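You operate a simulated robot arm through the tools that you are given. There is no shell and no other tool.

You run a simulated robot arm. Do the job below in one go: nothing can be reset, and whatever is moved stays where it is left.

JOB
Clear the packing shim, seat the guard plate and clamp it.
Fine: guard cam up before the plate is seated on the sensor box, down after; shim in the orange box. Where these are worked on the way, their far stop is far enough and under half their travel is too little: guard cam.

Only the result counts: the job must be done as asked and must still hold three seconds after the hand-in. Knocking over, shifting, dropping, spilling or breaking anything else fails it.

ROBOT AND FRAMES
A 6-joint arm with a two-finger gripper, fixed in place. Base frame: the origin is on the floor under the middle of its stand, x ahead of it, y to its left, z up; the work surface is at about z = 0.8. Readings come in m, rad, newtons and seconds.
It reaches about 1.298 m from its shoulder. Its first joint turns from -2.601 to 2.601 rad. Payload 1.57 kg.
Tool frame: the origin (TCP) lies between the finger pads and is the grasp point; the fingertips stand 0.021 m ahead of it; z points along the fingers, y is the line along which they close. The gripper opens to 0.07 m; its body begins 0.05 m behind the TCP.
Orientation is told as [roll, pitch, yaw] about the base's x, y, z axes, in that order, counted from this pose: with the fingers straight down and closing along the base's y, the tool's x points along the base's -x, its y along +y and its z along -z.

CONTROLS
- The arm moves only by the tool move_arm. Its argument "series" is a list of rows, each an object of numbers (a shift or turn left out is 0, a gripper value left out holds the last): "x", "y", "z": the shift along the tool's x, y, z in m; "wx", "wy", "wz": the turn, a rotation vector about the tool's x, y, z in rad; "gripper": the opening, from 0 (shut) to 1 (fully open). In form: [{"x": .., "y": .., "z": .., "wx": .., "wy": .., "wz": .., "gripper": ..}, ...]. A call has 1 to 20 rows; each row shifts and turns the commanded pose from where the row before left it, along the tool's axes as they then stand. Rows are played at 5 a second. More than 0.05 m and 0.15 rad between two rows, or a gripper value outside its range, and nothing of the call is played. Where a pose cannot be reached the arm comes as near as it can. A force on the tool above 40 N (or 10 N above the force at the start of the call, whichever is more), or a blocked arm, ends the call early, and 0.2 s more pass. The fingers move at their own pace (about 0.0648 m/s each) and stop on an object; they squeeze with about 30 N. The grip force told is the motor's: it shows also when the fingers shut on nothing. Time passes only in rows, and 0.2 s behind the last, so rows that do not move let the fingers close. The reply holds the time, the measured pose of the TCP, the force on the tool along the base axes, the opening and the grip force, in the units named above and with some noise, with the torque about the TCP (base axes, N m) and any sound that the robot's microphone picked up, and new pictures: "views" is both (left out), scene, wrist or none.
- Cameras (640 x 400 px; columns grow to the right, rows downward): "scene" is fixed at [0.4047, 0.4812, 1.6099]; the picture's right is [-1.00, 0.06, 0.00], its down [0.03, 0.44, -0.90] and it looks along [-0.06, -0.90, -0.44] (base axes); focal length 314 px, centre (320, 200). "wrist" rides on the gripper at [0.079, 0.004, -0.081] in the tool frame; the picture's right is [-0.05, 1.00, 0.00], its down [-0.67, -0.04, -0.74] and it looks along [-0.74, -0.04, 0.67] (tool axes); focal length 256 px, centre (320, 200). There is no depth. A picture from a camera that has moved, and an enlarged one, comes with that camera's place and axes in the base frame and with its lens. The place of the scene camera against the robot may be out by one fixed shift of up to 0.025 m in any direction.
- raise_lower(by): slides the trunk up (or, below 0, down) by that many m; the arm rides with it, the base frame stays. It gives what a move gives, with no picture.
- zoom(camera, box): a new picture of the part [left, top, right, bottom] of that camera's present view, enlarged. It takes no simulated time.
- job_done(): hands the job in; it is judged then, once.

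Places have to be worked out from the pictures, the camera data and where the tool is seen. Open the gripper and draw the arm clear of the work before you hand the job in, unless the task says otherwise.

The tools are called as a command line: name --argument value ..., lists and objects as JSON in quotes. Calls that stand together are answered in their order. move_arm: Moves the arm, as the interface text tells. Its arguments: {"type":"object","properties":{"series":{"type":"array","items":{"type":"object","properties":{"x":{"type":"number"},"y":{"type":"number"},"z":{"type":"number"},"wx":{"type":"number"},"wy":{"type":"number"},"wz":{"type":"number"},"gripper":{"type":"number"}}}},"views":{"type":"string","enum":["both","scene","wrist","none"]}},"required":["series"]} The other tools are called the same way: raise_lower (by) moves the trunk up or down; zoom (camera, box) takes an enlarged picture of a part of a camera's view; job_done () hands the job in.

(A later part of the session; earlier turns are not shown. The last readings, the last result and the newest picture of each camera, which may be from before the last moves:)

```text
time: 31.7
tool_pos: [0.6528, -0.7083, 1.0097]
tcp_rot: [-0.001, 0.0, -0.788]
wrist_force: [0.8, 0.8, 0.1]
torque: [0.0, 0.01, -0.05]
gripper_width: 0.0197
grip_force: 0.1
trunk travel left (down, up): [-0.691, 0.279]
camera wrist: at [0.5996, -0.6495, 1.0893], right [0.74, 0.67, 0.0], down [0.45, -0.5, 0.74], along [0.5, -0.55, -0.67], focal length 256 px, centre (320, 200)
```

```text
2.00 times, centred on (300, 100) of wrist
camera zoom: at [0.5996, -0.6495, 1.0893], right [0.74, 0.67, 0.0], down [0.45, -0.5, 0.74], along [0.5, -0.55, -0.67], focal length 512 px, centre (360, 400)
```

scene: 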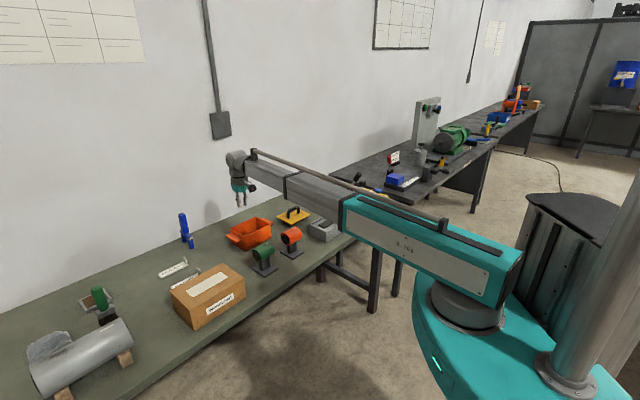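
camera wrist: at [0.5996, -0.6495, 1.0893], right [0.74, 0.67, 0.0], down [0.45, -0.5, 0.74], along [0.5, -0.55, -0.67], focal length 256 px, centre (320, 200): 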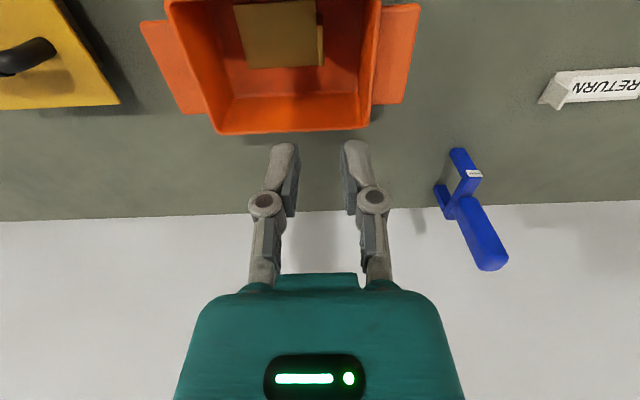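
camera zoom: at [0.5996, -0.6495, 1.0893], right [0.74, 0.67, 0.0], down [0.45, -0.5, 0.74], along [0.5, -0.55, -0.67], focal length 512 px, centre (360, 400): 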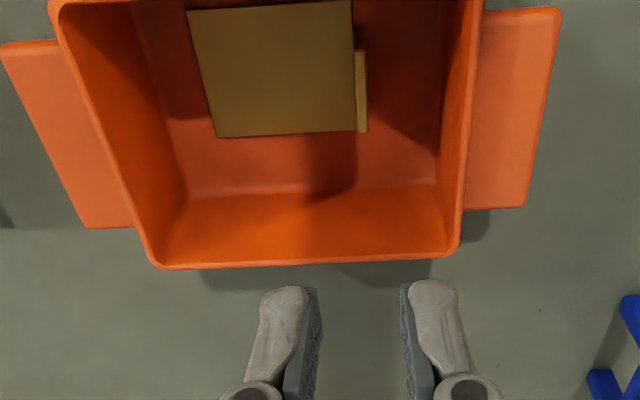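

The shim rests flat in the orange box. Now the lever: I move in front of and above it for a good look, keeping the jaws closing along the lever's pivot direction.

move_arm --series '[{"x": 0.0302, "y": -0.034}, {"x": 0.0302, "y": -0.034}, {"x": 0.0302, "y": -0.034}, {"x": 0.0302, "y": -0.034}, {"x": 0.0302, "y": -0.034}, {"x": 0.0302, "y": -0.034}, {"x": 0.0302, "y": -0.034}, {"x": 0.0302, "y": -0.034}, {"x": 0.0302, "y": -0.034}, {"x": 0.0302, "y": -0.034}, {"x": 0.0302, "y": -0.034}, {"x": 0.0302, "y": -0.034, "gripper": 1.0}]'

zoom --camera "wrist" --box '[220, 30, 460, 200]'

zoom --camera "scene" --box '[300, 160, 380, 250]'

```text
time: 34.3
tool_pos: [0.1094, -0.7394, 1.0092]
tcp_rot: [0.0, -0.001, -0.784]
wrist_force: [0.7, -0.8, 0.7]
torque: [0.04, 0.03, -0.01]
gripper_width: 0.0617
grip_force: 0.0
trunk travel left (down, up): [-0.691, 0.279]
camera wrist: at [0.0542, -0.6806, 1.0894], right [0.74, 0.67, 0.0], down [0.45, -0.5, 0.74], along [0.5, -0.55, -0.67], focal length 256 px, centre (320, 200)
```

scene: 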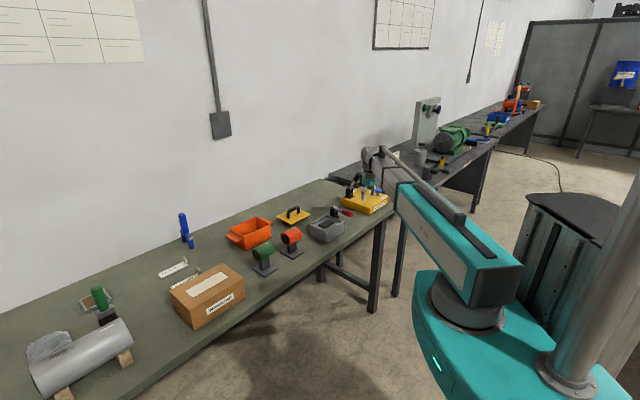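
wrist: 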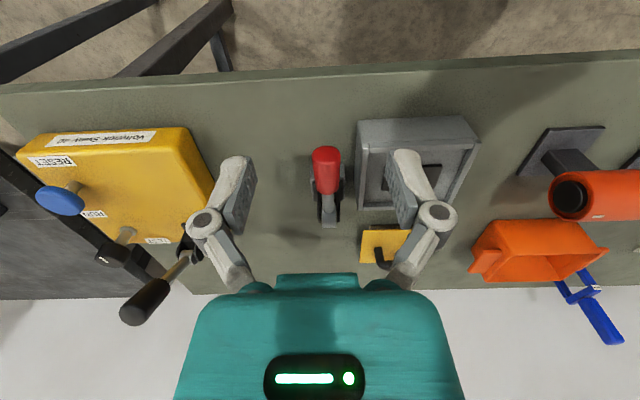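

```text
2.35 times, centred on (340, 115) of wrist
camera zoom: at [0.0542, -0.6806, 1.0894], right [0.74, 0.67, 0.0], down [0.45, -0.5, 0.74], along [0.5, -0.55, -0.67], focal length 602 px, centre (273, 400)
```

zoom: 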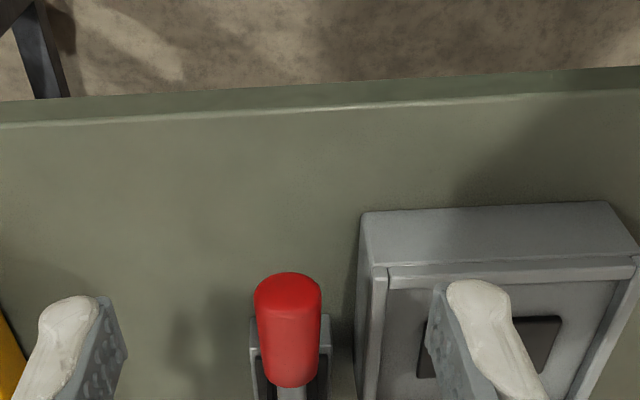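

```text
4.44 times, centred on (340, 205) of scene
camera zoom: at [0.4047, 0.4812, 1.6099], right [-1.0, 0.06, 0.0], down [0.03, 0.44, -0.9], along [-0.06, -0.9, -0.44], focal length 1396 px, centre (231, 178)
```

zoom: 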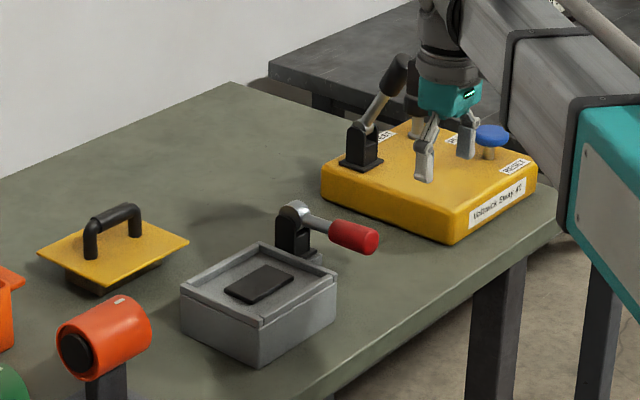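

The handle centreline is at l≈-0.444, red part f≈0.68–0.72, z≈0.88, pivot near f≈0.772. Pushing the handle up from beneath with closed fingers needs the tool tilted forward, so I test a small tilt here, in free space.

move_arm --series '[{"wy": -0.15, "gripper": 0.0}, {"wy": -0.15}]' --views "none"

```text
time: 34.9
tool_pos: [0.1089, -0.7409, 1.0178]
tcp_rot: [0.002, -0.301, -0.787]
wrist_force: [0.1, -0.1, 0.4]
torque: [0.03, 0.0, -0.01]
gripper_width: 0.0
grip_force: 10.5
out of reach, approached as far as the arm can: row 2
trunk travel left (down, up): [-0.691, 0.279]
```

The tilt works and the TCP rises as expected (wrist-to-TCP about 0.19 m). I tilt on to about 60° and draw back a little from the table edge before lowering.

move_arm --series '[{"wy": -0.149}, {"wy": -0.149}, {"wy": -0.149}, {"wy": -0.149}, {"wy": -0.15}, {"x": 0.015, "z": -0.026}, {"x": 0.015, "z": -0.026}]'

```text
time: 36.5
tool_pos: [0.0661, -0.6994, 1.1032]
tcp_rot: [0.0, -1.046, -0.787]
wrist_force: [-1.3, -0.2, -0.3]
torque: [-0.05, -0.01, 0.01]
gripper_width: 0.0
grip_force: 29.2
out of reach, approached as far as the arm can: row 1, 2, 3, 4, 5
trunk travel left (down, up): [-0.691, 0.279]
camera wrist: at [-0.0091, -0.6163, 1.0732], right [0.73, 0.69, 0.05], down [-0.25, 0.2, 0.95], along [0.64, -0.7, 0.31], focal length 256 px, centre (320, 200)
```

scene: 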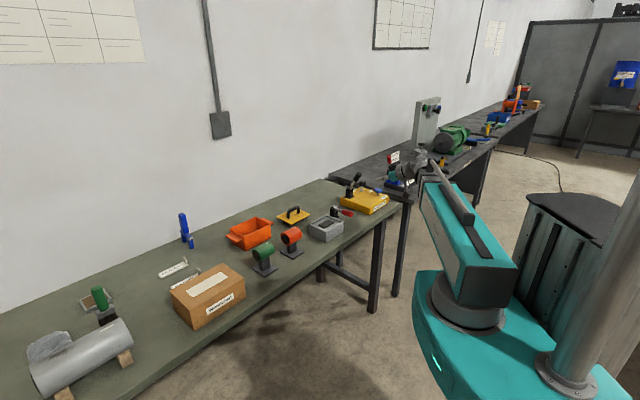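
wrist: 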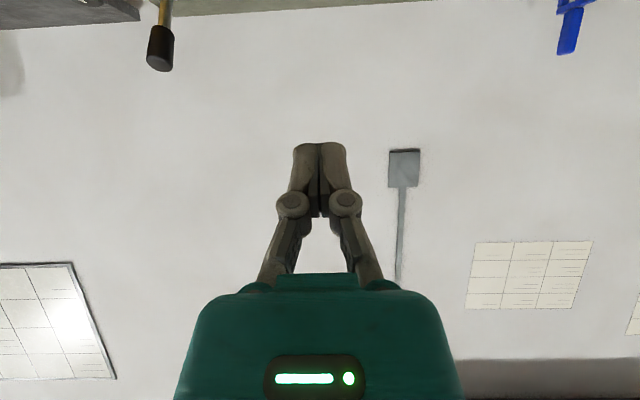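

Jaws closed are about 26 mm wide, pointing forward and 30° down, at f≈0.54 – in front of the table edge. I lower the trunk to bring the tip below the handle's level.

raise_lower --by -0.2

raise_lower --by -0.058

move_arm --series '[{"x": 0.0}]'

zoom --camera "scene" --box '[300, 150, 440, 260]'

zoom --camera "wrist" --box '[220, 40, 420, 240]'

```text
time: 38.6
tool_pos: [0.0656, -0.699, 0.9031]
tcp_rot: [-0.002, -1.044, -0.787]
wrist_force: [-0.4, -0.1, 0.9]
torque: [0.01, -0.02, -0.02]
gripper_width: 0.0
grip_force: 28.5
trunk travel left (down, up): [-0.491, 0.479]
```

```text
time: 39.6
tool_pos: [0.0668, -0.6977, 0.843]
tcp_rot: [0.001, -1.047, -0.787]
wrist_force: [0.7, -0.8, -0.3]
torque: [0.0, 0.01, -0.01]
gripper_width: 0.0001
grip_force: 28.4
trunk travel left (down, up): [-0.433, 0.537]
```

```text
time: 40.0
tool_pos: [0.0668, -0.6975, 0.8444]
tcp_rot: [0.001, -1.044, -0.789]
wrist_force: [0.2, 0.0, 0.0]
torque: [-0.02, -0.03, -0.01]
gripper_width: 0.0001
grip_force: 28.7
trunk travel left (down, up): [-0.433, 0.537]
camera wrist: at [-0.0088, -0.6167, 0.8151], right [0.73, 0.69, 0.05], down [-0.24, 0.19, 0.95], along [0.64, -0.7, 0.31], focal length 256 px, centre (320, 200)
```

scene: 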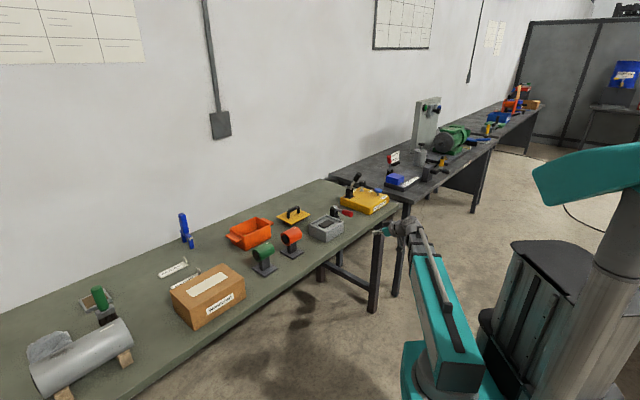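
wrist: 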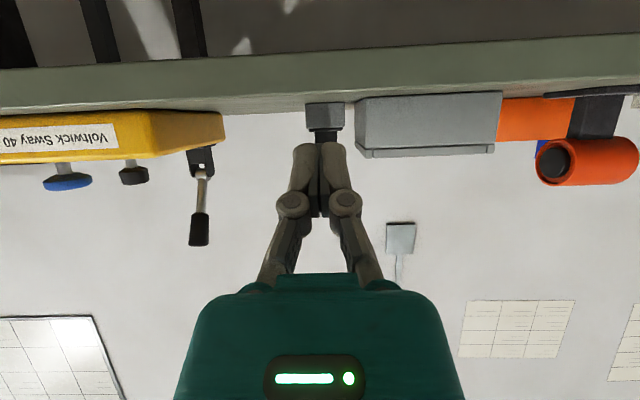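

```text
3.64 times, centred on (370, 205) of scene
camera zoom: at [0.4047, 0.4812, 1.6099], right [-1.0, 0.06, 0.0], down [0.03, 0.44, -0.9], along [-0.06, -0.9, -0.44], focal length 1142 px, centre (138, 182)
```

zoom: 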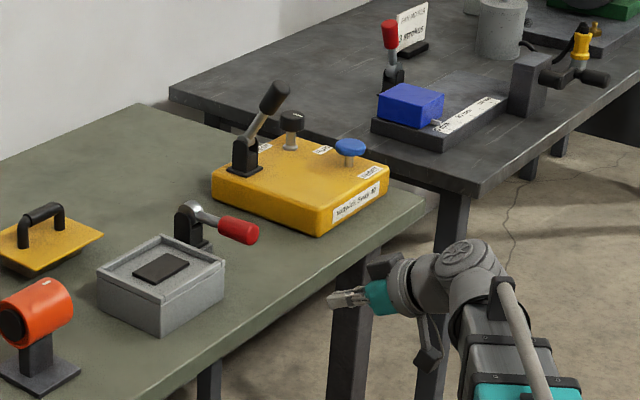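

```text
2.00 times, centred on (320, 140) of wrist
camera zoom: at [-0.0088, -0.6167, 0.8151], right [0.73, 0.69, 0.05], down [-0.24, 0.19, 0.95], along [0.64, -0.7, 0.31], focal length 512 px, centre (320, 320)
```

zoom: 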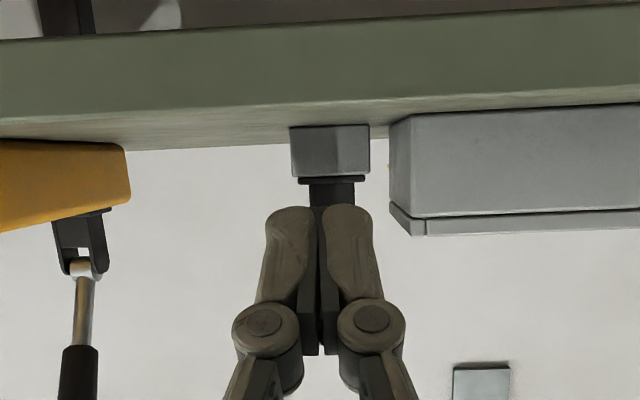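

The tip points under the lever handle line (l matches within about 1 mm). I lower 8 mm more for clearance and slide forward beneath the handle's end.

raise_lower --by -0.008

move_arm --series '[{"x": -0.02, "z": 0.0346}, {"x": -0.02, "z": 0.0346}, {"x": -0.01, "z": 0.0173}, {"x": -0.01, "z": 0.0173}, {"x": -0.0075, "z": 0.013}]'

zoom --camera "scene" --box '[300, 160, 400, 240]'

zoom --camera "wrist" --box '[220, 40, 420, 240]'

```text
time: 40.6
tool_pos: [0.0667, -0.6986, 0.8362]
tcp_rot: [0.0, -1.046, -0.787]
wrist_force: [-0.7, -0.9, -0.3]
torque: [-0.01, -0.02, 0.0]
gripper_width: 0.0
grip_force: 28.9
trunk travel left (down, up): [-0.425, 0.545]
```

```text
time: 41.8
tool_pos: [0.1624, -0.7933, 0.8369]
tcp_rot: [0.001, -1.047, -0.784]
wrist_force: [0.1, 0.2, 0.2]
torque: [0.02, -0.02, 0.01]
gripper_width: 0.0
grip_force: 28.2
trunk travel left (down, up): [-0.425, 0.545]
camera wrist: at [0.0864, -0.7124, 0.8071], right [0.73, 0.69, 0.05], down [-0.24, 0.19, 0.95], along [0.64, -0.7, 0.31], focal length 256 px, centre (320, 200)
```

scene: 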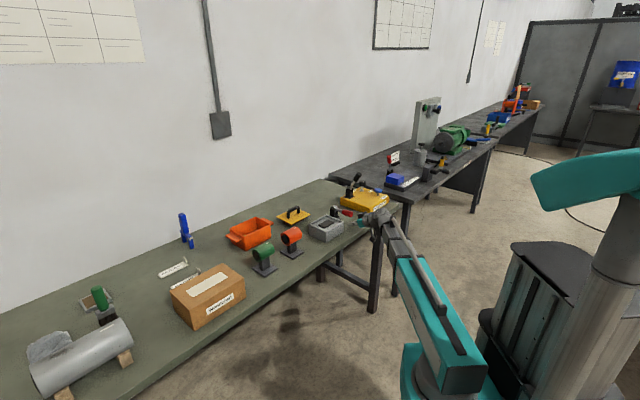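
wrist: 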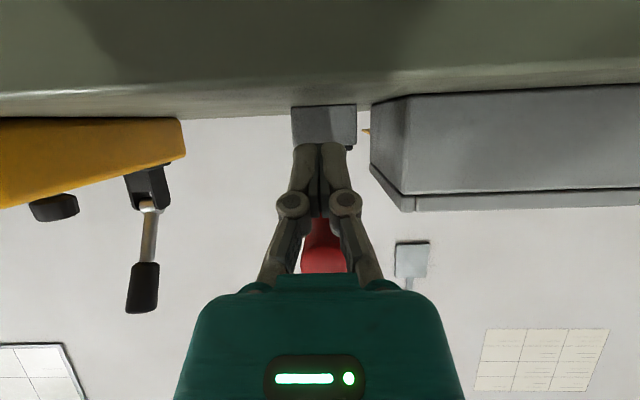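

```text
5.00 times, centred on (350, 200) of scene
camera zoom: at [0.4047, 0.4812, 1.6099], right [-1.0, 0.06, 0.0], down [0.03, 0.44, -0.9], along [-0.06, -0.9, -0.44], focal length 1571 px, centre (170, 200)
```

zoom: 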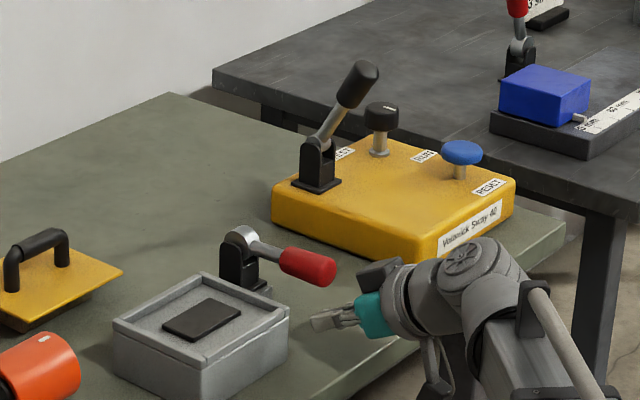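

```text
2.00 times, centred on (320, 140) of wrist
camera zoom: at [0.0864, -0.7124, 0.8071], right [0.73, 0.69, 0.05], down [-0.24, 0.19, 0.95], along [0.64, -0.7, 0.31], focal length 512 px, centre (320, 320)
```

zoom: 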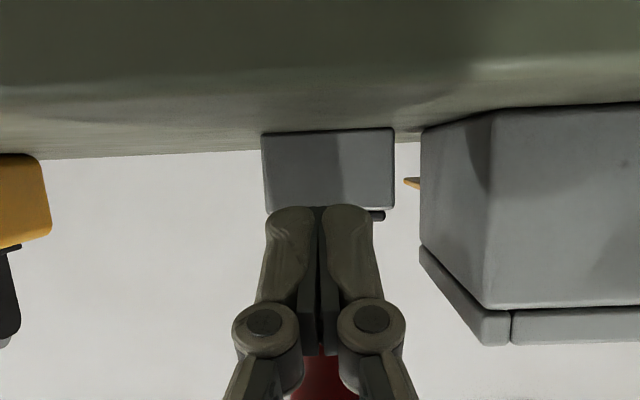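

No contact yet, with the tip under the handle's end. I raise the trunk in steps to swing the lever up.

raise_lower --by 0.035

move_arm --series '[{"x": 0.0}]'

zoom --camera "scene" --box '[300, 160, 400, 240]'

```text
time: 42.6
tool_pos: [0.1626, -0.7936, 0.8707]
tcp_rot: [-0.001, -1.046, -0.786]
wrist_force: [-0.1, 0.3, -0.5]
torque: [-0.02, -0.03, 0.01]
gripper_width: 0.0001
grip_force: 28.7
trunk travel left (down, up): [-0.46, 0.51]
```

```text
time: 43.0
tool_pos: [0.1618, -0.7924, 0.8699]
tcp_rot: [0.0, -1.046, -0.786]
wrist_force: [0.6, 0.2, 0.1]
torque: [-0.01, 0.01, -0.02]
gripper_width: 0.0
grip_force: 29.1
trunk travel left (down, up): [-0.46, 0.51]
camera wrist: at [0.0865, -0.7122, 0.842], right [0.73, 0.69, 0.05], down [-0.24, 0.19, 0.95], along [0.64, -0.7, 0.31], focal length 256 px, centre (320, 200)
```

scene: 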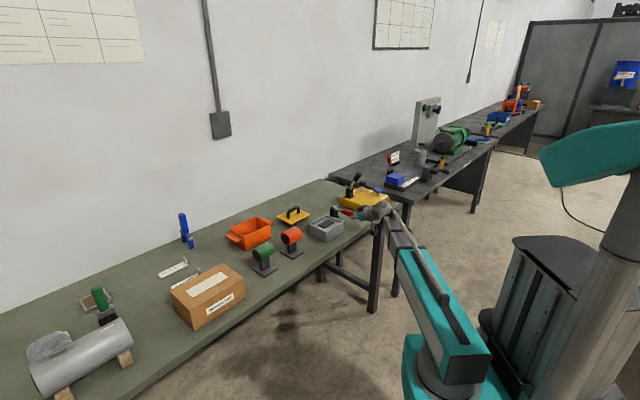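
wrist: 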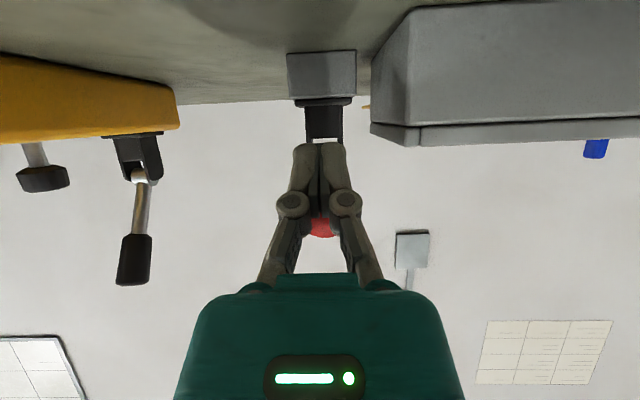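

```text
5.00 times, centred on (350, 200) of scene
camera zoom: at [0.4047, 0.4812, 1.6099], right [-1.0, 0.06, 0.0], down [0.03, 0.44, -0.9], along [-0.06, -0.9, -0.44], focal length 1571 px, centre (170, 200)
```

zoom: 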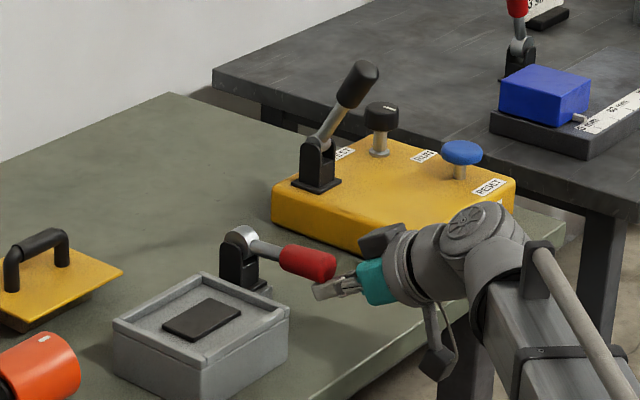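

Still no force; the tip is just under the handle's end. Raising further in smaller steps.

raise_lower --by 0.015

raise_lower --by 0.015

move_arm --series '[{"x": 0.0}]'

zoom --camera "scene" --box '[310, 170, 390, 230]'

```text
time: 43.6
tool_pos: [0.1629, -0.7952, 0.8862]
tcp_rot: [0.0, -1.045, -0.787]
wrist_force: [0.4, 0.0, -0.1]
torque: [-0.01, 0.03, -0.03]
gripper_width: 0.0
grip_force: 28.6
trunk travel left (down, up): [-0.475, 0.495]
```

```text
time: 44.2
tool_pos: [0.1624, -0.7935, 0.9007]
tcp_rot: [0.001, -1.045, -0.788]
wrist_force: [-1.2, -0.4, 0.1]
torque: [0.02, -0.04, 0.02]
gripper_width: 0.0003
grip_force: 28.4
trunk travel left (down, up): [-0.49, 0.48]
```

```text
time: 44.6
tool_pos: [0.1616, -0.7934, 0.9006]
tcp_rot: [0.0, -1.047, -0.787]
wrist_force: [-0.2, 0.1, -0.4]
torque: [-0.04, -0.01, 0.0]
gripper_width: 0.0
grip_force: 28.7
trunk travel left (down, up): [-0.49, 0.48]
camera wrist: at [0.0865, -0.7122, 0.8721], right [0.73, 0.69, 0.05], down [-0.24, 0.19, 0.95], along [0.64, -0.7, 0.31], focal length 256 px, centre (320, 200)
```

scene: 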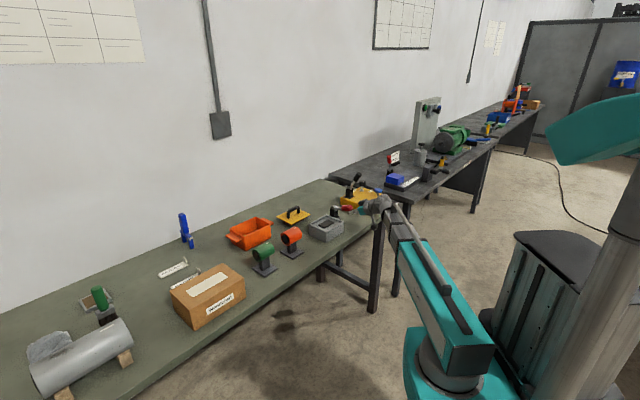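
wrist: 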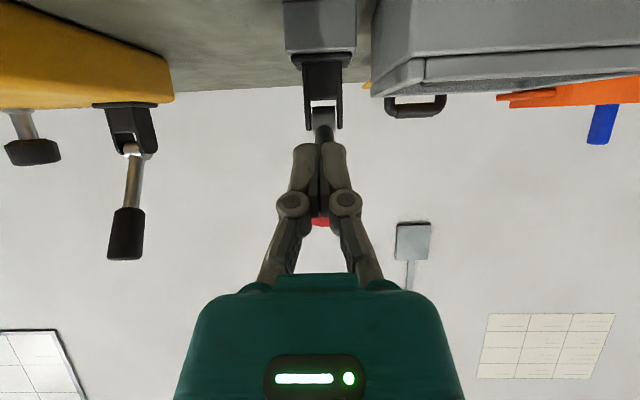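

```text
6.67 times, centred on (350, 200) of scene
camera zoom: at [0.4047, 0.4812, 1.6099], right [-1.0, 0.06, 0.0], down [0.03, 0.44, -0.9], along [-0.06, -0.9, -0.44], focal length 2094 px, centre (120, 200)
```

zoom: 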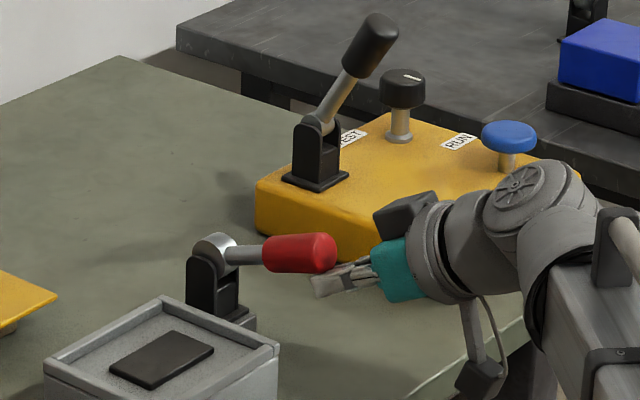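

The lever is swinging up freely with negligible force. Continuing to raise.

raise_lower --by 0.03

raise_lower --by 0.022

move_arm --series '[{"x": 0.0}]'

zoom --camera "scene" --box '[310, 170, 390, 230]'

```text
time: 45.4
tool_pos: [0.162, -0.7934, 0.9312]
tcp_rot: [-0.001, -1.045, -0.787]
wrist_force: [-0.2, -0.3, 0.0]
torque: [0.0, -0.03, 0.02]
gripper_width: 0.0002
grip_force: 29.1
trunk travel left (down, up): [-0.52, 0.45]
```

```text
time: 46.1
tool_pos: [0.1632, -0.7928, 0.953]
tcp_rot: [0.0, -1.045, -0.788]
wrist_force: [-0.1, 0.0, -0.3]
torque: [0.0, 0.01, 0.02]
gripper_width: 0.0001
grip_force: 29.0
trunk travel left (down, up): [-0.542, 0.428]
```

```text
time: 46.5
tool_pos: [0.1625, -0.7931, 0.9531]
tcp_rot: [0.001, -1.045, -0.787]
wrist_force: [-0.2, -0.2, 0.1]
torque: [0.02, -0.01, 0.05]
gripper_width: 0.0
grip_force: 28.6
trunk travel left (down, up): [-0.542, 0.428]
camera wrist: at [0.0865, -0.7122, 0.924], right [0.73, 0.69, 0.05], down [-0.24, 0.19, 0.95], along [0.64, -0.7, 0.31], focal length 256 px, centre (320, 200)
```

scene: 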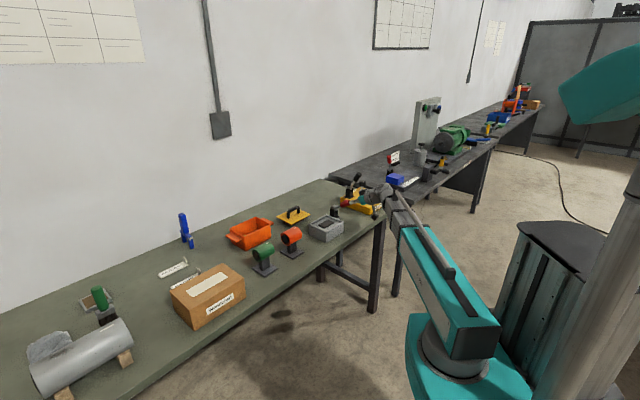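
wrist: 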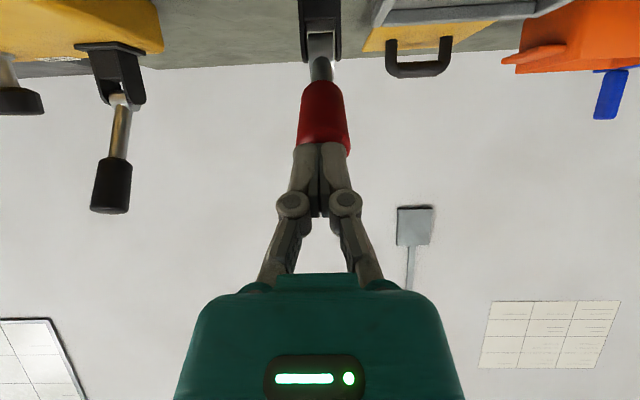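

```text
6.67 times, centred on (350, 200) of scene
camera zoom: at [0.4047, 0.4812, 1.6099], right [-1.0, 0.06, 0.0], down [0.03, 0.44, -0.9], along [-0.06, -0.9, -0.44], focal length 2094 px, centre (120, 200)
```

zoom: 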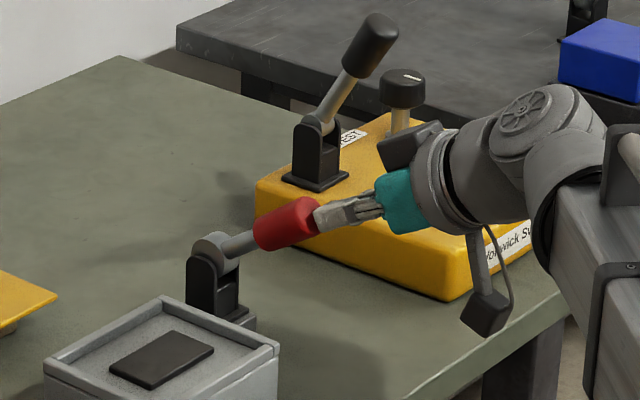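

The lever is at roughly 45° with my tip right at the handle's end. I drop 8 mm for a better bite and push forward toward vertical.

raise_lower --by -0.008

move_arm --series '[{"x": -0.01, "z": 0.0173}, {"x": -0.01, "z": 0.0173}, {"x": -0.01, "z": 0.0173}]'

zoom --camera "scene" --box '[310, 170, 390, 230]'

```text
time: 47.0
tool_pos: [0.1623, -0.793, 0.9457]
tcp_rot: [0.0, -1.045, -0.788]
wrist_force: [-0.3, 0.1, -0.3]
torque: [0.0, -0.02, -0.01]
gripper_width: 0.0001
grip_force: 29.0
trunk travel left (down, up): [-0.534, 0.436]
```

```text
time: 47.4
tool_pos: [0.1653, -0.7972, 0.9491]
tcp_rot: [-0.001, -1.051, -0.793]
wrist_force: [-19.4, 21.0, 20.8]
torque: [-0.33, -0.12, 0.1]
gripper_width: 0.006
grip_force: 28.8
trunk travel left (down, up): [-0.534, 0.436]
stopped in row 1: the force on the tool passed its limit at 55 N (the readings are from after the stop); the commanded pose is now the measured one
camera wrist: at [0.0904, -0.7145, 0.9191], right [0.73, 0.68, 0.05], down [-0.25, 0.2, 0.95], along [0.64, -0.7, 0.31], focal length 256 px, centre (320, 200)
```

scene: 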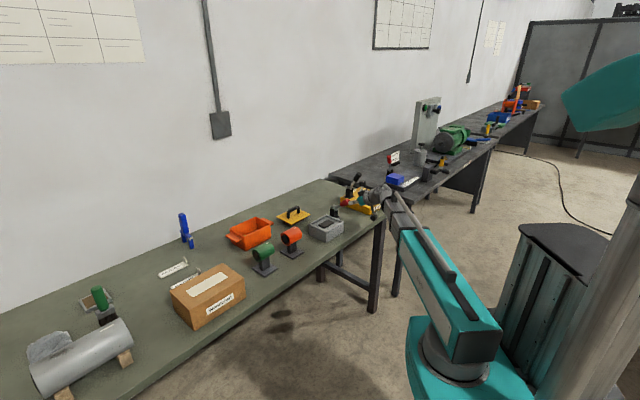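
wrist: 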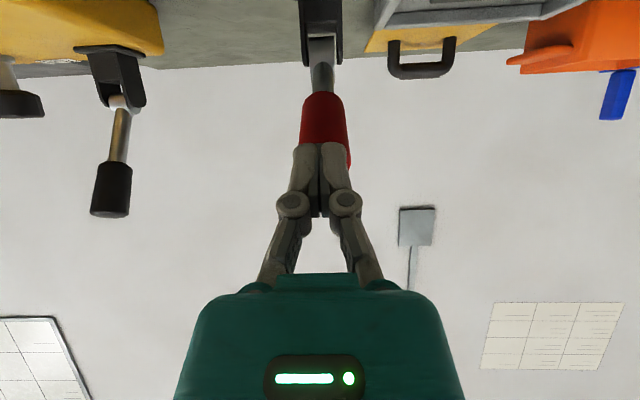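

```text
6.67 times, centred on (350, 200) of scene
camera zoom: at [0.4047, 0.4812, 1.6099], right [-1.0, 0.06, 0.0], down [0.03, 0.44, -0.9], along [-0.06, -0.9, -0.44], focal length 2094 px, centre (120, 200)
```

zoom: 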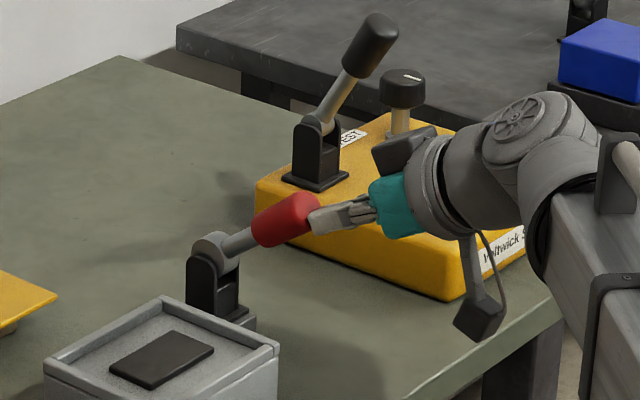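

The tip pushed against the handle's end face along its axis (wedging the jaws slightly) rather than under it. I back straight off.

move_arm --series '[{"x": 0.01, "z": -0.0173, "gripper": 0.0}, {"x": 0.01, "z": -0.0173}]'

zoom --camera "scene" --box '[310, 170, 390, 230]'

zoom --camera "wrist" --box '[240, 0, 400, 200]'

```text
time: 48.0
tool_pos: [0.1395, -0.7714, 0.9457]
tcp_rot: [0.0, -1.048, -0.792]
wrist_force: [0.3, -1.3, 0.1]
torque: [-0.02, 0.01, -0.03]
gripper_width: 0.0
grip_force: 28.5
trunk travel left (down, up): [-0.534, 0.436]
camera wrist: at [0.065, -0.6905, 0.9161], right [0.73, 0.68, 0.05], down [-0.24, 0.2, 0.95], along [0.64, -0.7, 0.31], focal length 256 px, centre (320, 200)
```

scene: 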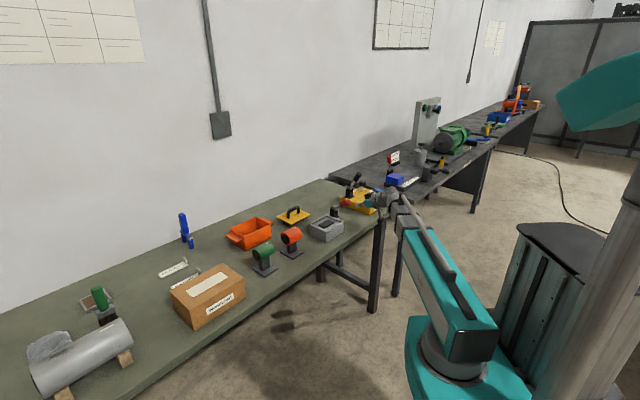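
wrist: 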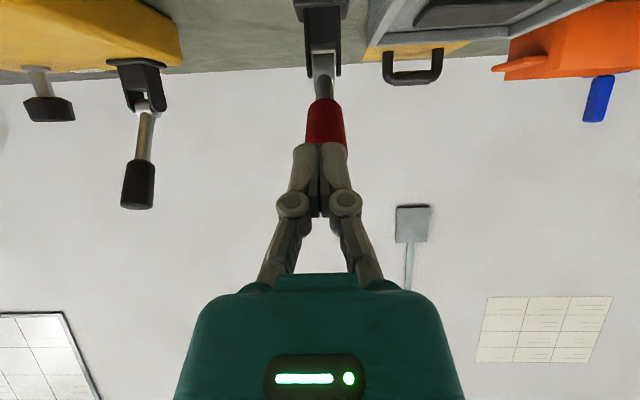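

```text
6.67 times, centred on (350, 200) of scene
camera zoom: at [0.4047, 0.4812, 1.6099], right [-1.0, 0.06, 0.0], down [0.03, 0.44, -0.9], along [-0.06, -0.9, -0.44], focal length 2094 px, centre (120, 200)
```

zoom: 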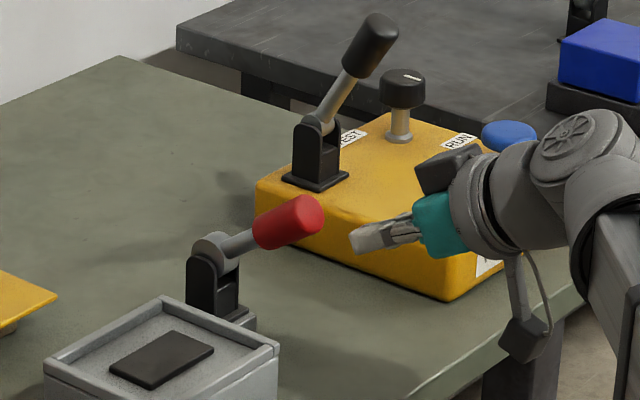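

```text
2.00 times, centred on (320, 100) of wrist
camera zoom: at [0.065, -0.6905, 0.9161], right [0.73, 0.68, 0.05], down [-0.24, 0.2, 0.95], along [0.64, -0.7, 0.31], focal length 512 px, centre (320, 400)
```

zoom: 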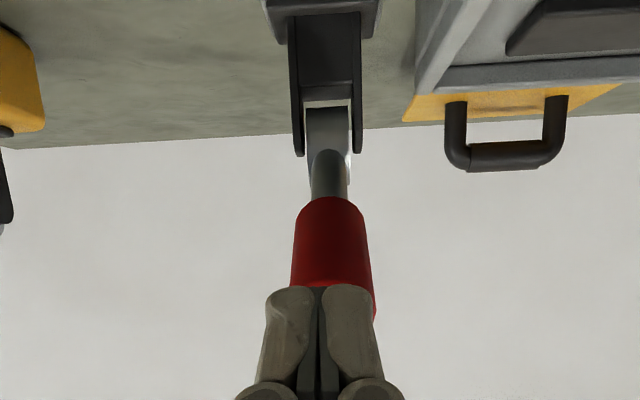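

The lever holds its position by friction at about 37°. I lower the tip so it goes well under the handle and advance beneath it.

raise_lower --by -0.034

move_arm --series '[{"x": -0.01, "z": 0.0173}, {"x": -0.01, "z": 0.0173}]'

zoom --camera "scene" --box '[310, 170, 390, 230]'

```text
time: 48.8
tool_pos: [0.1404, -0.7724, 0.9121]
tcp_rot: [-0.001, -1.047, -0.792]
wrist_force: [-0.1, 0.0, -0.7]
torque: [-0.01, 0.01, -0.01]
gripper_width: 0.0001
grip_force: 29.1
trunk travel left (down, up): [-0.5, 0.47]
```

```text
time: 49.4
tool_pos: [0.168, -0.8013, 0.9109]
tcp_rot: [-0.001, -1.046, -0.793]
wrist_force: [0.2, -0.6, 0.4]
torque: [0.01, 0.0, 0.02]
gripper_width: 0.0
grip_force: 28.7
trunk travel left (down, up): [-0.5, 0.47]
camera wrist: at [0.0931, -0.7192, 0.8822], right [0.73, 0.68, 0.05], down [-0.24, 0.2, 0.95], along [0.64, -0.7, 0.31], focal length 256 px, centre (320, 200)
```

scene: 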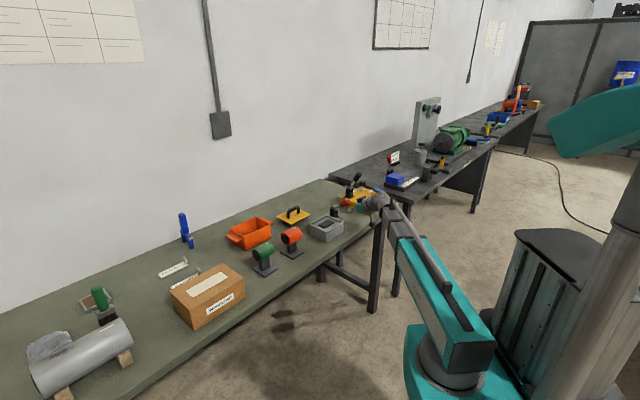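
wrist: 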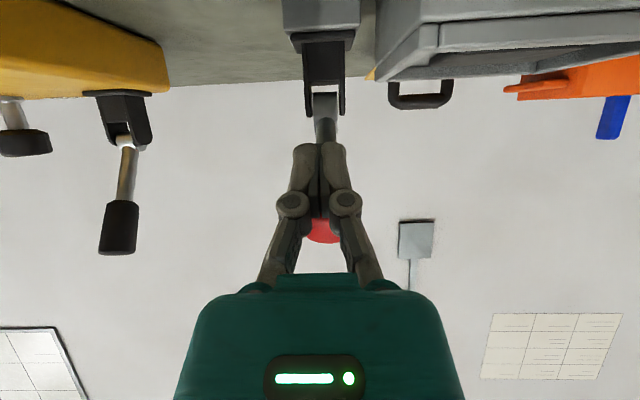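

```text
6.67 times, centred on (350, 200) of scene
camera zoom: at [0.4047, 0.4812, 1.6099], right [-1.0, 0.06, 0.0], down [0.03, 0.44, -0.9], along [-0.06, -0.9, -0.44], focal length 2094 px, centre (120, 200)
```

zoom: 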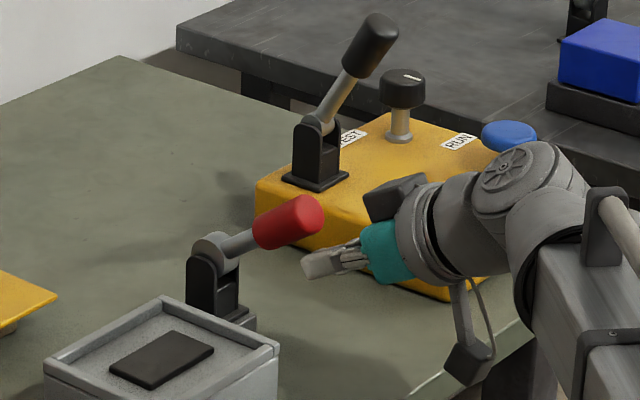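

The tip is now clearly beneath the handle. I raise and push forward in alternating small steps.

raise_lower --by 0.022

move_arm --series '[{"x": -0.005, "z": 0.00866}, {"x": -0.005, "z": 0.00866}]'

zoom --camera "scene" --box '[310, 170, 390, 230]'

```text
time: 50.1
tool_pos: [0.1689, -0.8007, 0.9339]
tcp_rot: [0.0, -1.048, -0.792]
wrist_force: [0.9, 0.6, -0.5]
torque: [0.0, 0.02, -0.02]
gripper_width: 0.0
grip_force: 28.8
trunk travel left (down, up): [-0.522, 0.448]
```

```text
time: 50.7
tool_pos: [0.182, -0.8147, 0.934]
tcp_rot: [0.0, -1.047, -0.791]
wrist_force: [-0.9, 0.4, -1.0]
torque: [0.02, 0.03, -0.03]
gripper_width: 0.0
grip_force: 28.1
trunk travel left (down, up): [-0.522, 0.448]
camera wrist: at [0.1071, -0.7341, 0.9041], right [0.73, 0.68, 0.05], down [-0.24, 0.2, 0.95], along [0.64, -0.7, 0.31], focal length 256 px, centre (320, 200)
```

scene: 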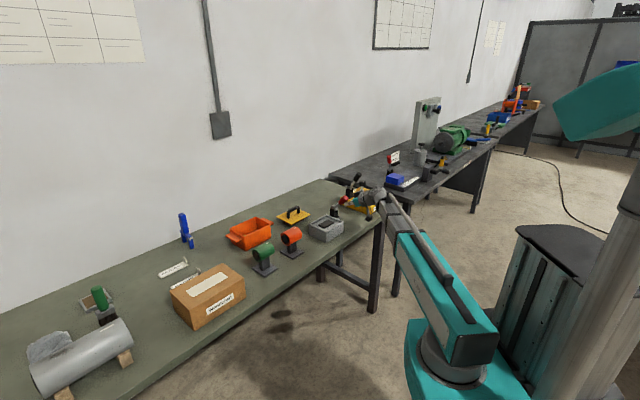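
wrist: 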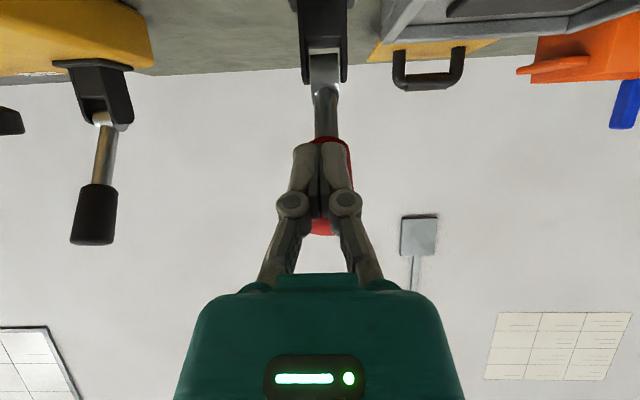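

```text
6.67 times, centred on (350, 200) of scene
camera zoom: at [0.4047, 0.4812, 1.6099], right [-1.0, 0.06, 0.0], down [0.03, 0.44, -0.9], along [-0.06, -0.9, -0.44], focal length 2094 px, centre (120, 200)
```

zoom: 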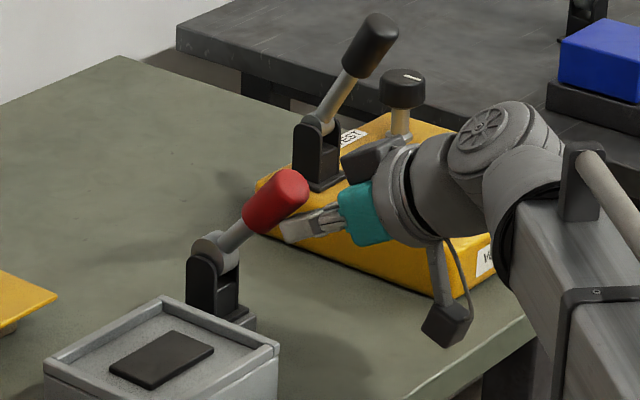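

It's following well with hardly any force. Next: raise 15 mm, then push forward.

raise_lower --by 0.015

move_arm --series '[{"x": -0.005, "z": 0.00866}, {"x": -0.005, "z": 0.00866}, {"x": -0.005, "z": 0.00866}]'

zoom --camera "scene" --box '[310, 170, 390, 230]'

```text
time: 51.3
tool_pos: [0.183, -0.8159, 0.9493]
tcp_rot: [0.003, -1.048, -0.792]
wrist_force: [0.5, -0.2, -0.5]
torque: [0.02, 0.0, -0.01]
gripper_width: 0.0
grip_force: 28.7
trunk travel left (down, up): [-0.537, 0.433]
```

```text
time: 52.1
tool_pos: [0.2002, -0.8348, 0.9498]
tcp_rot: [-0.003, -1.045, -0.79]
wrist_force: [-22.3, 25.7, -8.9]
torque: [0.31, 0.13, 0.19]
gripper_width: 0.0
grip_force: 28.2
trunk travel left (down, up): [-0.537, 0.433]
camera wrist: at [0.1247, -0.7522, 0.9198], right [0.73, 0.68, 0.05], down [-0.24, 0.2, 0.95], along [0.64, -0.7, 0.31], focal length 256 px, centre (320, 200)
```

scene: 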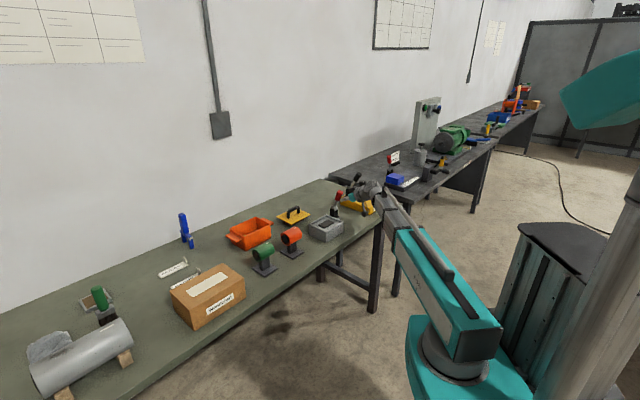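
wrist: 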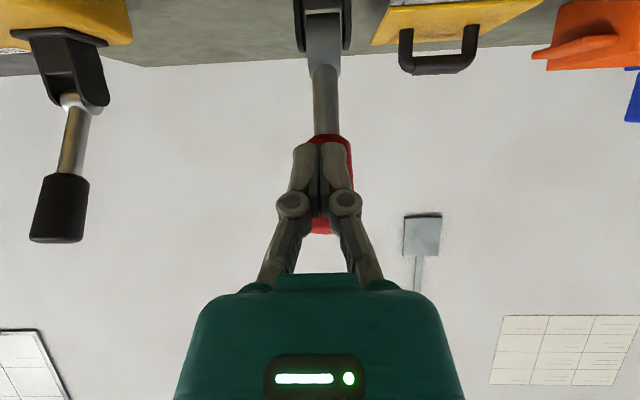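

```text
6.67 times, centred on (350, 200) of scene
camera zoom: at [0.4047, 0.4812, 1.6099], right [-1.0, 0.06, 0.0], down [0.03, 0.44, -0.9], along [-0.06, -0.9, -0.44], focal length 2094 px, centre (120, 200)
```

zoom: 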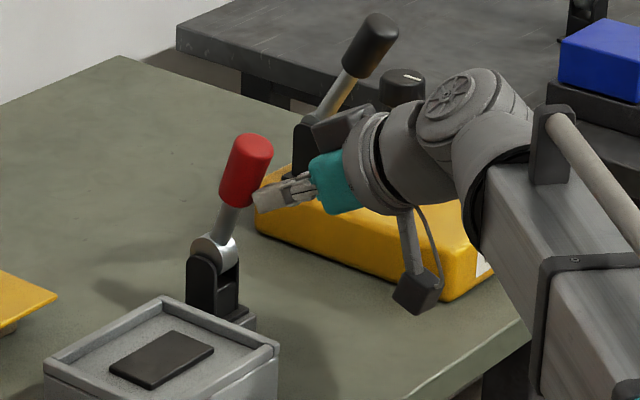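

The reaction (34 N, square to the lever) shows the cam lever is now against its upper far stop, at about 75–80°. I back off and check that it stays up.

move_arm --series '[{"x": 0.01, "z": -0.0173}, {"x": 0.02, "z": -0.0346}, {"x": 0.02, "z": -0.0346}, {"x": 0.02, "z": -0.0346}]'

zoom --camera "scene" --box '[290, 160, 390, 240]'

zoom --camera "wrist" --box '[240, 0, 480, 200]'

```text
time: 53.1
tool_pos: [0.105, -0.7364, 0.949]
tcp_rot: [0.0, -1.049, -0.792]
wrist_force: [0.1, 0.1, 0.1]
torque: [0.02, -0.01, 0.03]
gripper_width: 0.0
grip_force: 28.4
trunk travel left (down, up): [-0.537, 0.433]
camera wrist: at [0.0298, -0.6552, 0.9192], right [0.73, 0.68, 0.05], down [-0.24, 0.2, 0.95], along [0.64, -0.7, 0.31], focal length 256 px, centre (320, 200)
```

scene: 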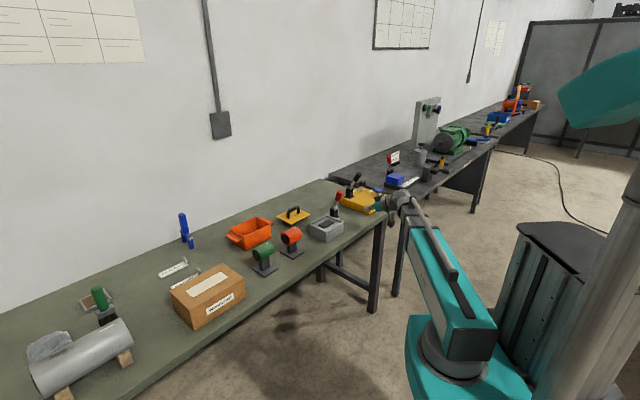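
wrist: 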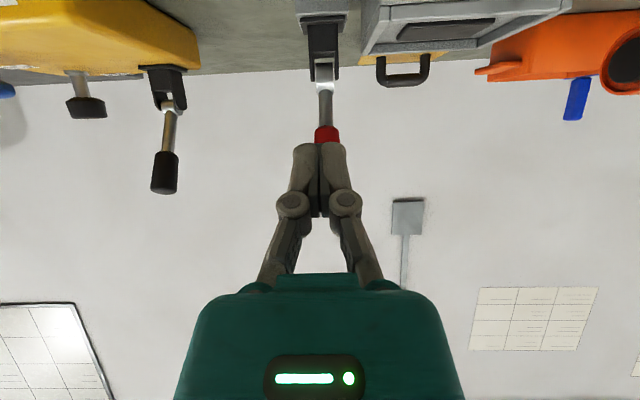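

```text
5.00 times, centred on (340, 200) of scene
camera zoom: at [0.4047, 0.4812, 1.6099], right [-1.0, 0.06, 0.0], down [0.03, 0.44, -0.9], along [-0.06, -0.9, -0.44], focal length 1571 px, centre (220, 200)
```

zoom: 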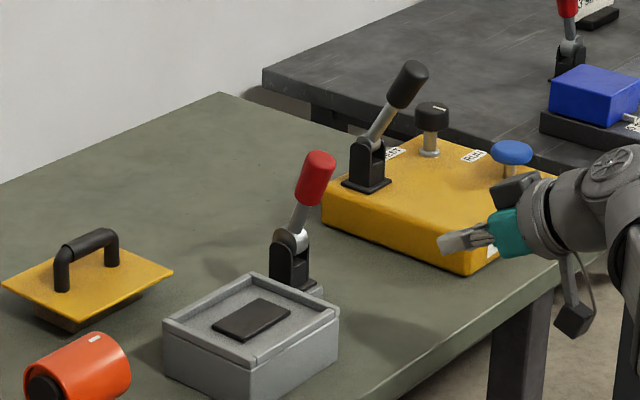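

```text
2.00 times, centred on (360, 100) of wrist
camera zoom: at [0.0298, -0.6552, 0.9192], right [0.73, 0.68, 0.05], down [-0.24, 0.2, 0.95], along [0.64, -0.7, 0.31], focal length 512 px, centre (240, 400)
```

zoom: 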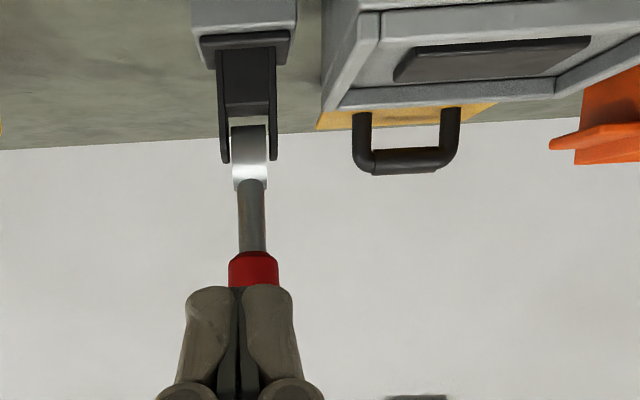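

The cam lever stands up by itself against its stop. Now I raise, bring the tool back to vertical and turn it for the plate's bridge handle.

raise_lower --by 0.19

move_arm --series '[{"wy": 0.1498}, {"wy": 0.1498}, {"wy": 0.1498}, {"wy": 0.1498}, {"wy": 0.1498}, {"wy": 0.1498}, {"wy": 0.1498}]' --views "none"

```text
time: 55.2
tool_pos: [0.1047, -0.7383, 1.1378]
tcp_rot: [0.001, -1.048, -0.791]
wrist_force: [-0.2, -0.9, -0.1]
torque: [0.02, -0.01, -0.03]
gripper_width: 0.0
grip_force: 28.6
trunk travel left (down, up): [-0.727, 0.243]
```

```text
time: 56.8
tool_pos: [0.1063, -0.738, 1.0452]
tcp_rot: [0.0, 0.004, -0.793]
wrist_force: [-0.2, 0.3, -0.1]
torque: [0.0, -0.01, 0.0]
gripper_width: 0.0
grip_force: 28.3
out of reach, approached as far as the arm can: row 1, 2, 3, 4, 5, 6
trunk travel left (down, up): [-0.727, 0.243]
```

Tool vertical again. Now turn to the −2.356 yaw and move to view the guard plate.

move_arm --series '[{"wy": -0.004, "gripper": 1.0}, {"wz": 0.1422}, {"wz": 0.1422}, {"wz": 0.1422}, {"wz": 0.1422}, {"wz": 0.1422}, {"wz": 0.1422}, {"wz": 0.1422}, {"wz": 0.1422}, {"wz": 0.1422}, {"wz": 0.1422}, {"wz": 0.1422}]' --views "none"

move_arm --series '[{"x": 0.0245, "y": 0.0347}, {"x": 0.0245, "y": 0.0347}, {"x": 0.0245, "y": 0.0347}, {"x": 0.0245, "y": 0.0347}, {"x": 0.0245, "y": 0.0347}, {"x": 0.0245, "y": 0.0347}, {"x": 0.0245, "y": 0.0347}, {"x": 0.0245, "y": 0.0347}, {"x": 0.0245, "y": 0.0347}, {"x": 0.0245, "y": 0.0347}]'

zoom --camera "wrist" --box '[220, 40, 420, 240]'

```text
time: 59.4
tool_pos: [0.104, -0.7369, 1.0461]
tcp_rot: [0.001, 0.0, -2.359]
wrist_force: [0.7, -0.5, 0.0]
torque: [0.01, 0.0, 0.0]
gripper_width: 0.0699
grip_force: 0.0
trunk travel left (down, up): [-0.727, 0.243]
```

```text
time: 61.6
tool_pos: [0.5232, -0.8101, 1.0445]
tcp_rot: [0.002, 0.0, -2.358]
wrist_force: [0.0, 0.6, 0.7]
torque: [-0.02, 0.01, 0.01]
gripper_width: 0.07
grip_force: 0.2
out of reach, approached as far as the arm can: row 7
trunk travel left (down, up): [-0.727, 0.243]
camera wrist: at [0.5821, -0.7567, 1.1251], right [0.67, -0.74, 0.0], down [-0.5, -0.44, 0.74], along [-0.55, -0.5, -0.67], focal length 256 px, centre (320, 200)
```

scene: 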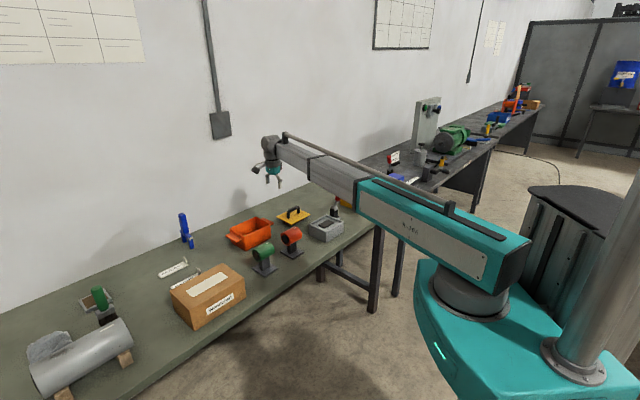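
wrist: 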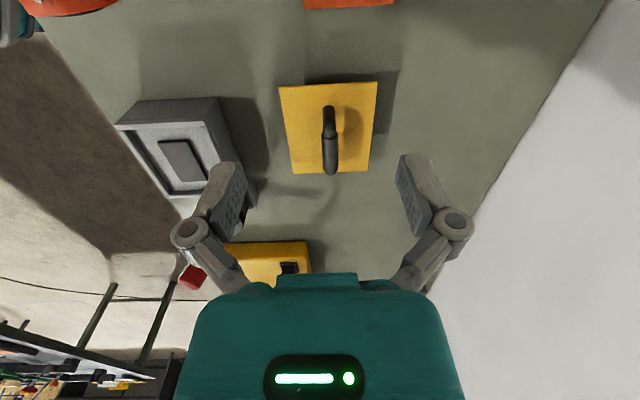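

```text
2.00 times, centred on (320, 140) of wrist
camera zoom: at [0.5821, -0.7567, 1.1251], right [0.67, -0.74, 0.0], down [-0.5, -0.44, 0.74], along [-0.55, -0.5, -0.67], focal length 512 px, centre (320, 320)
```

zoom: 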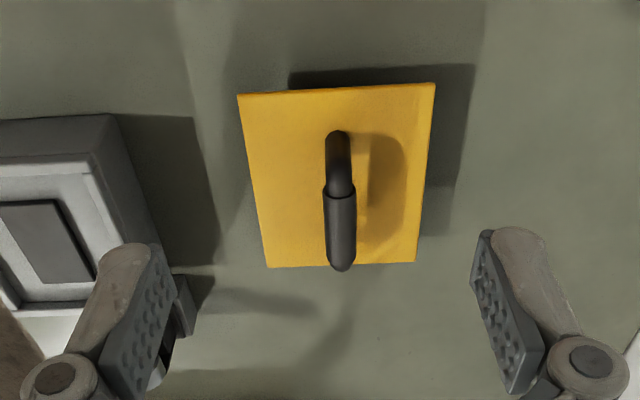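

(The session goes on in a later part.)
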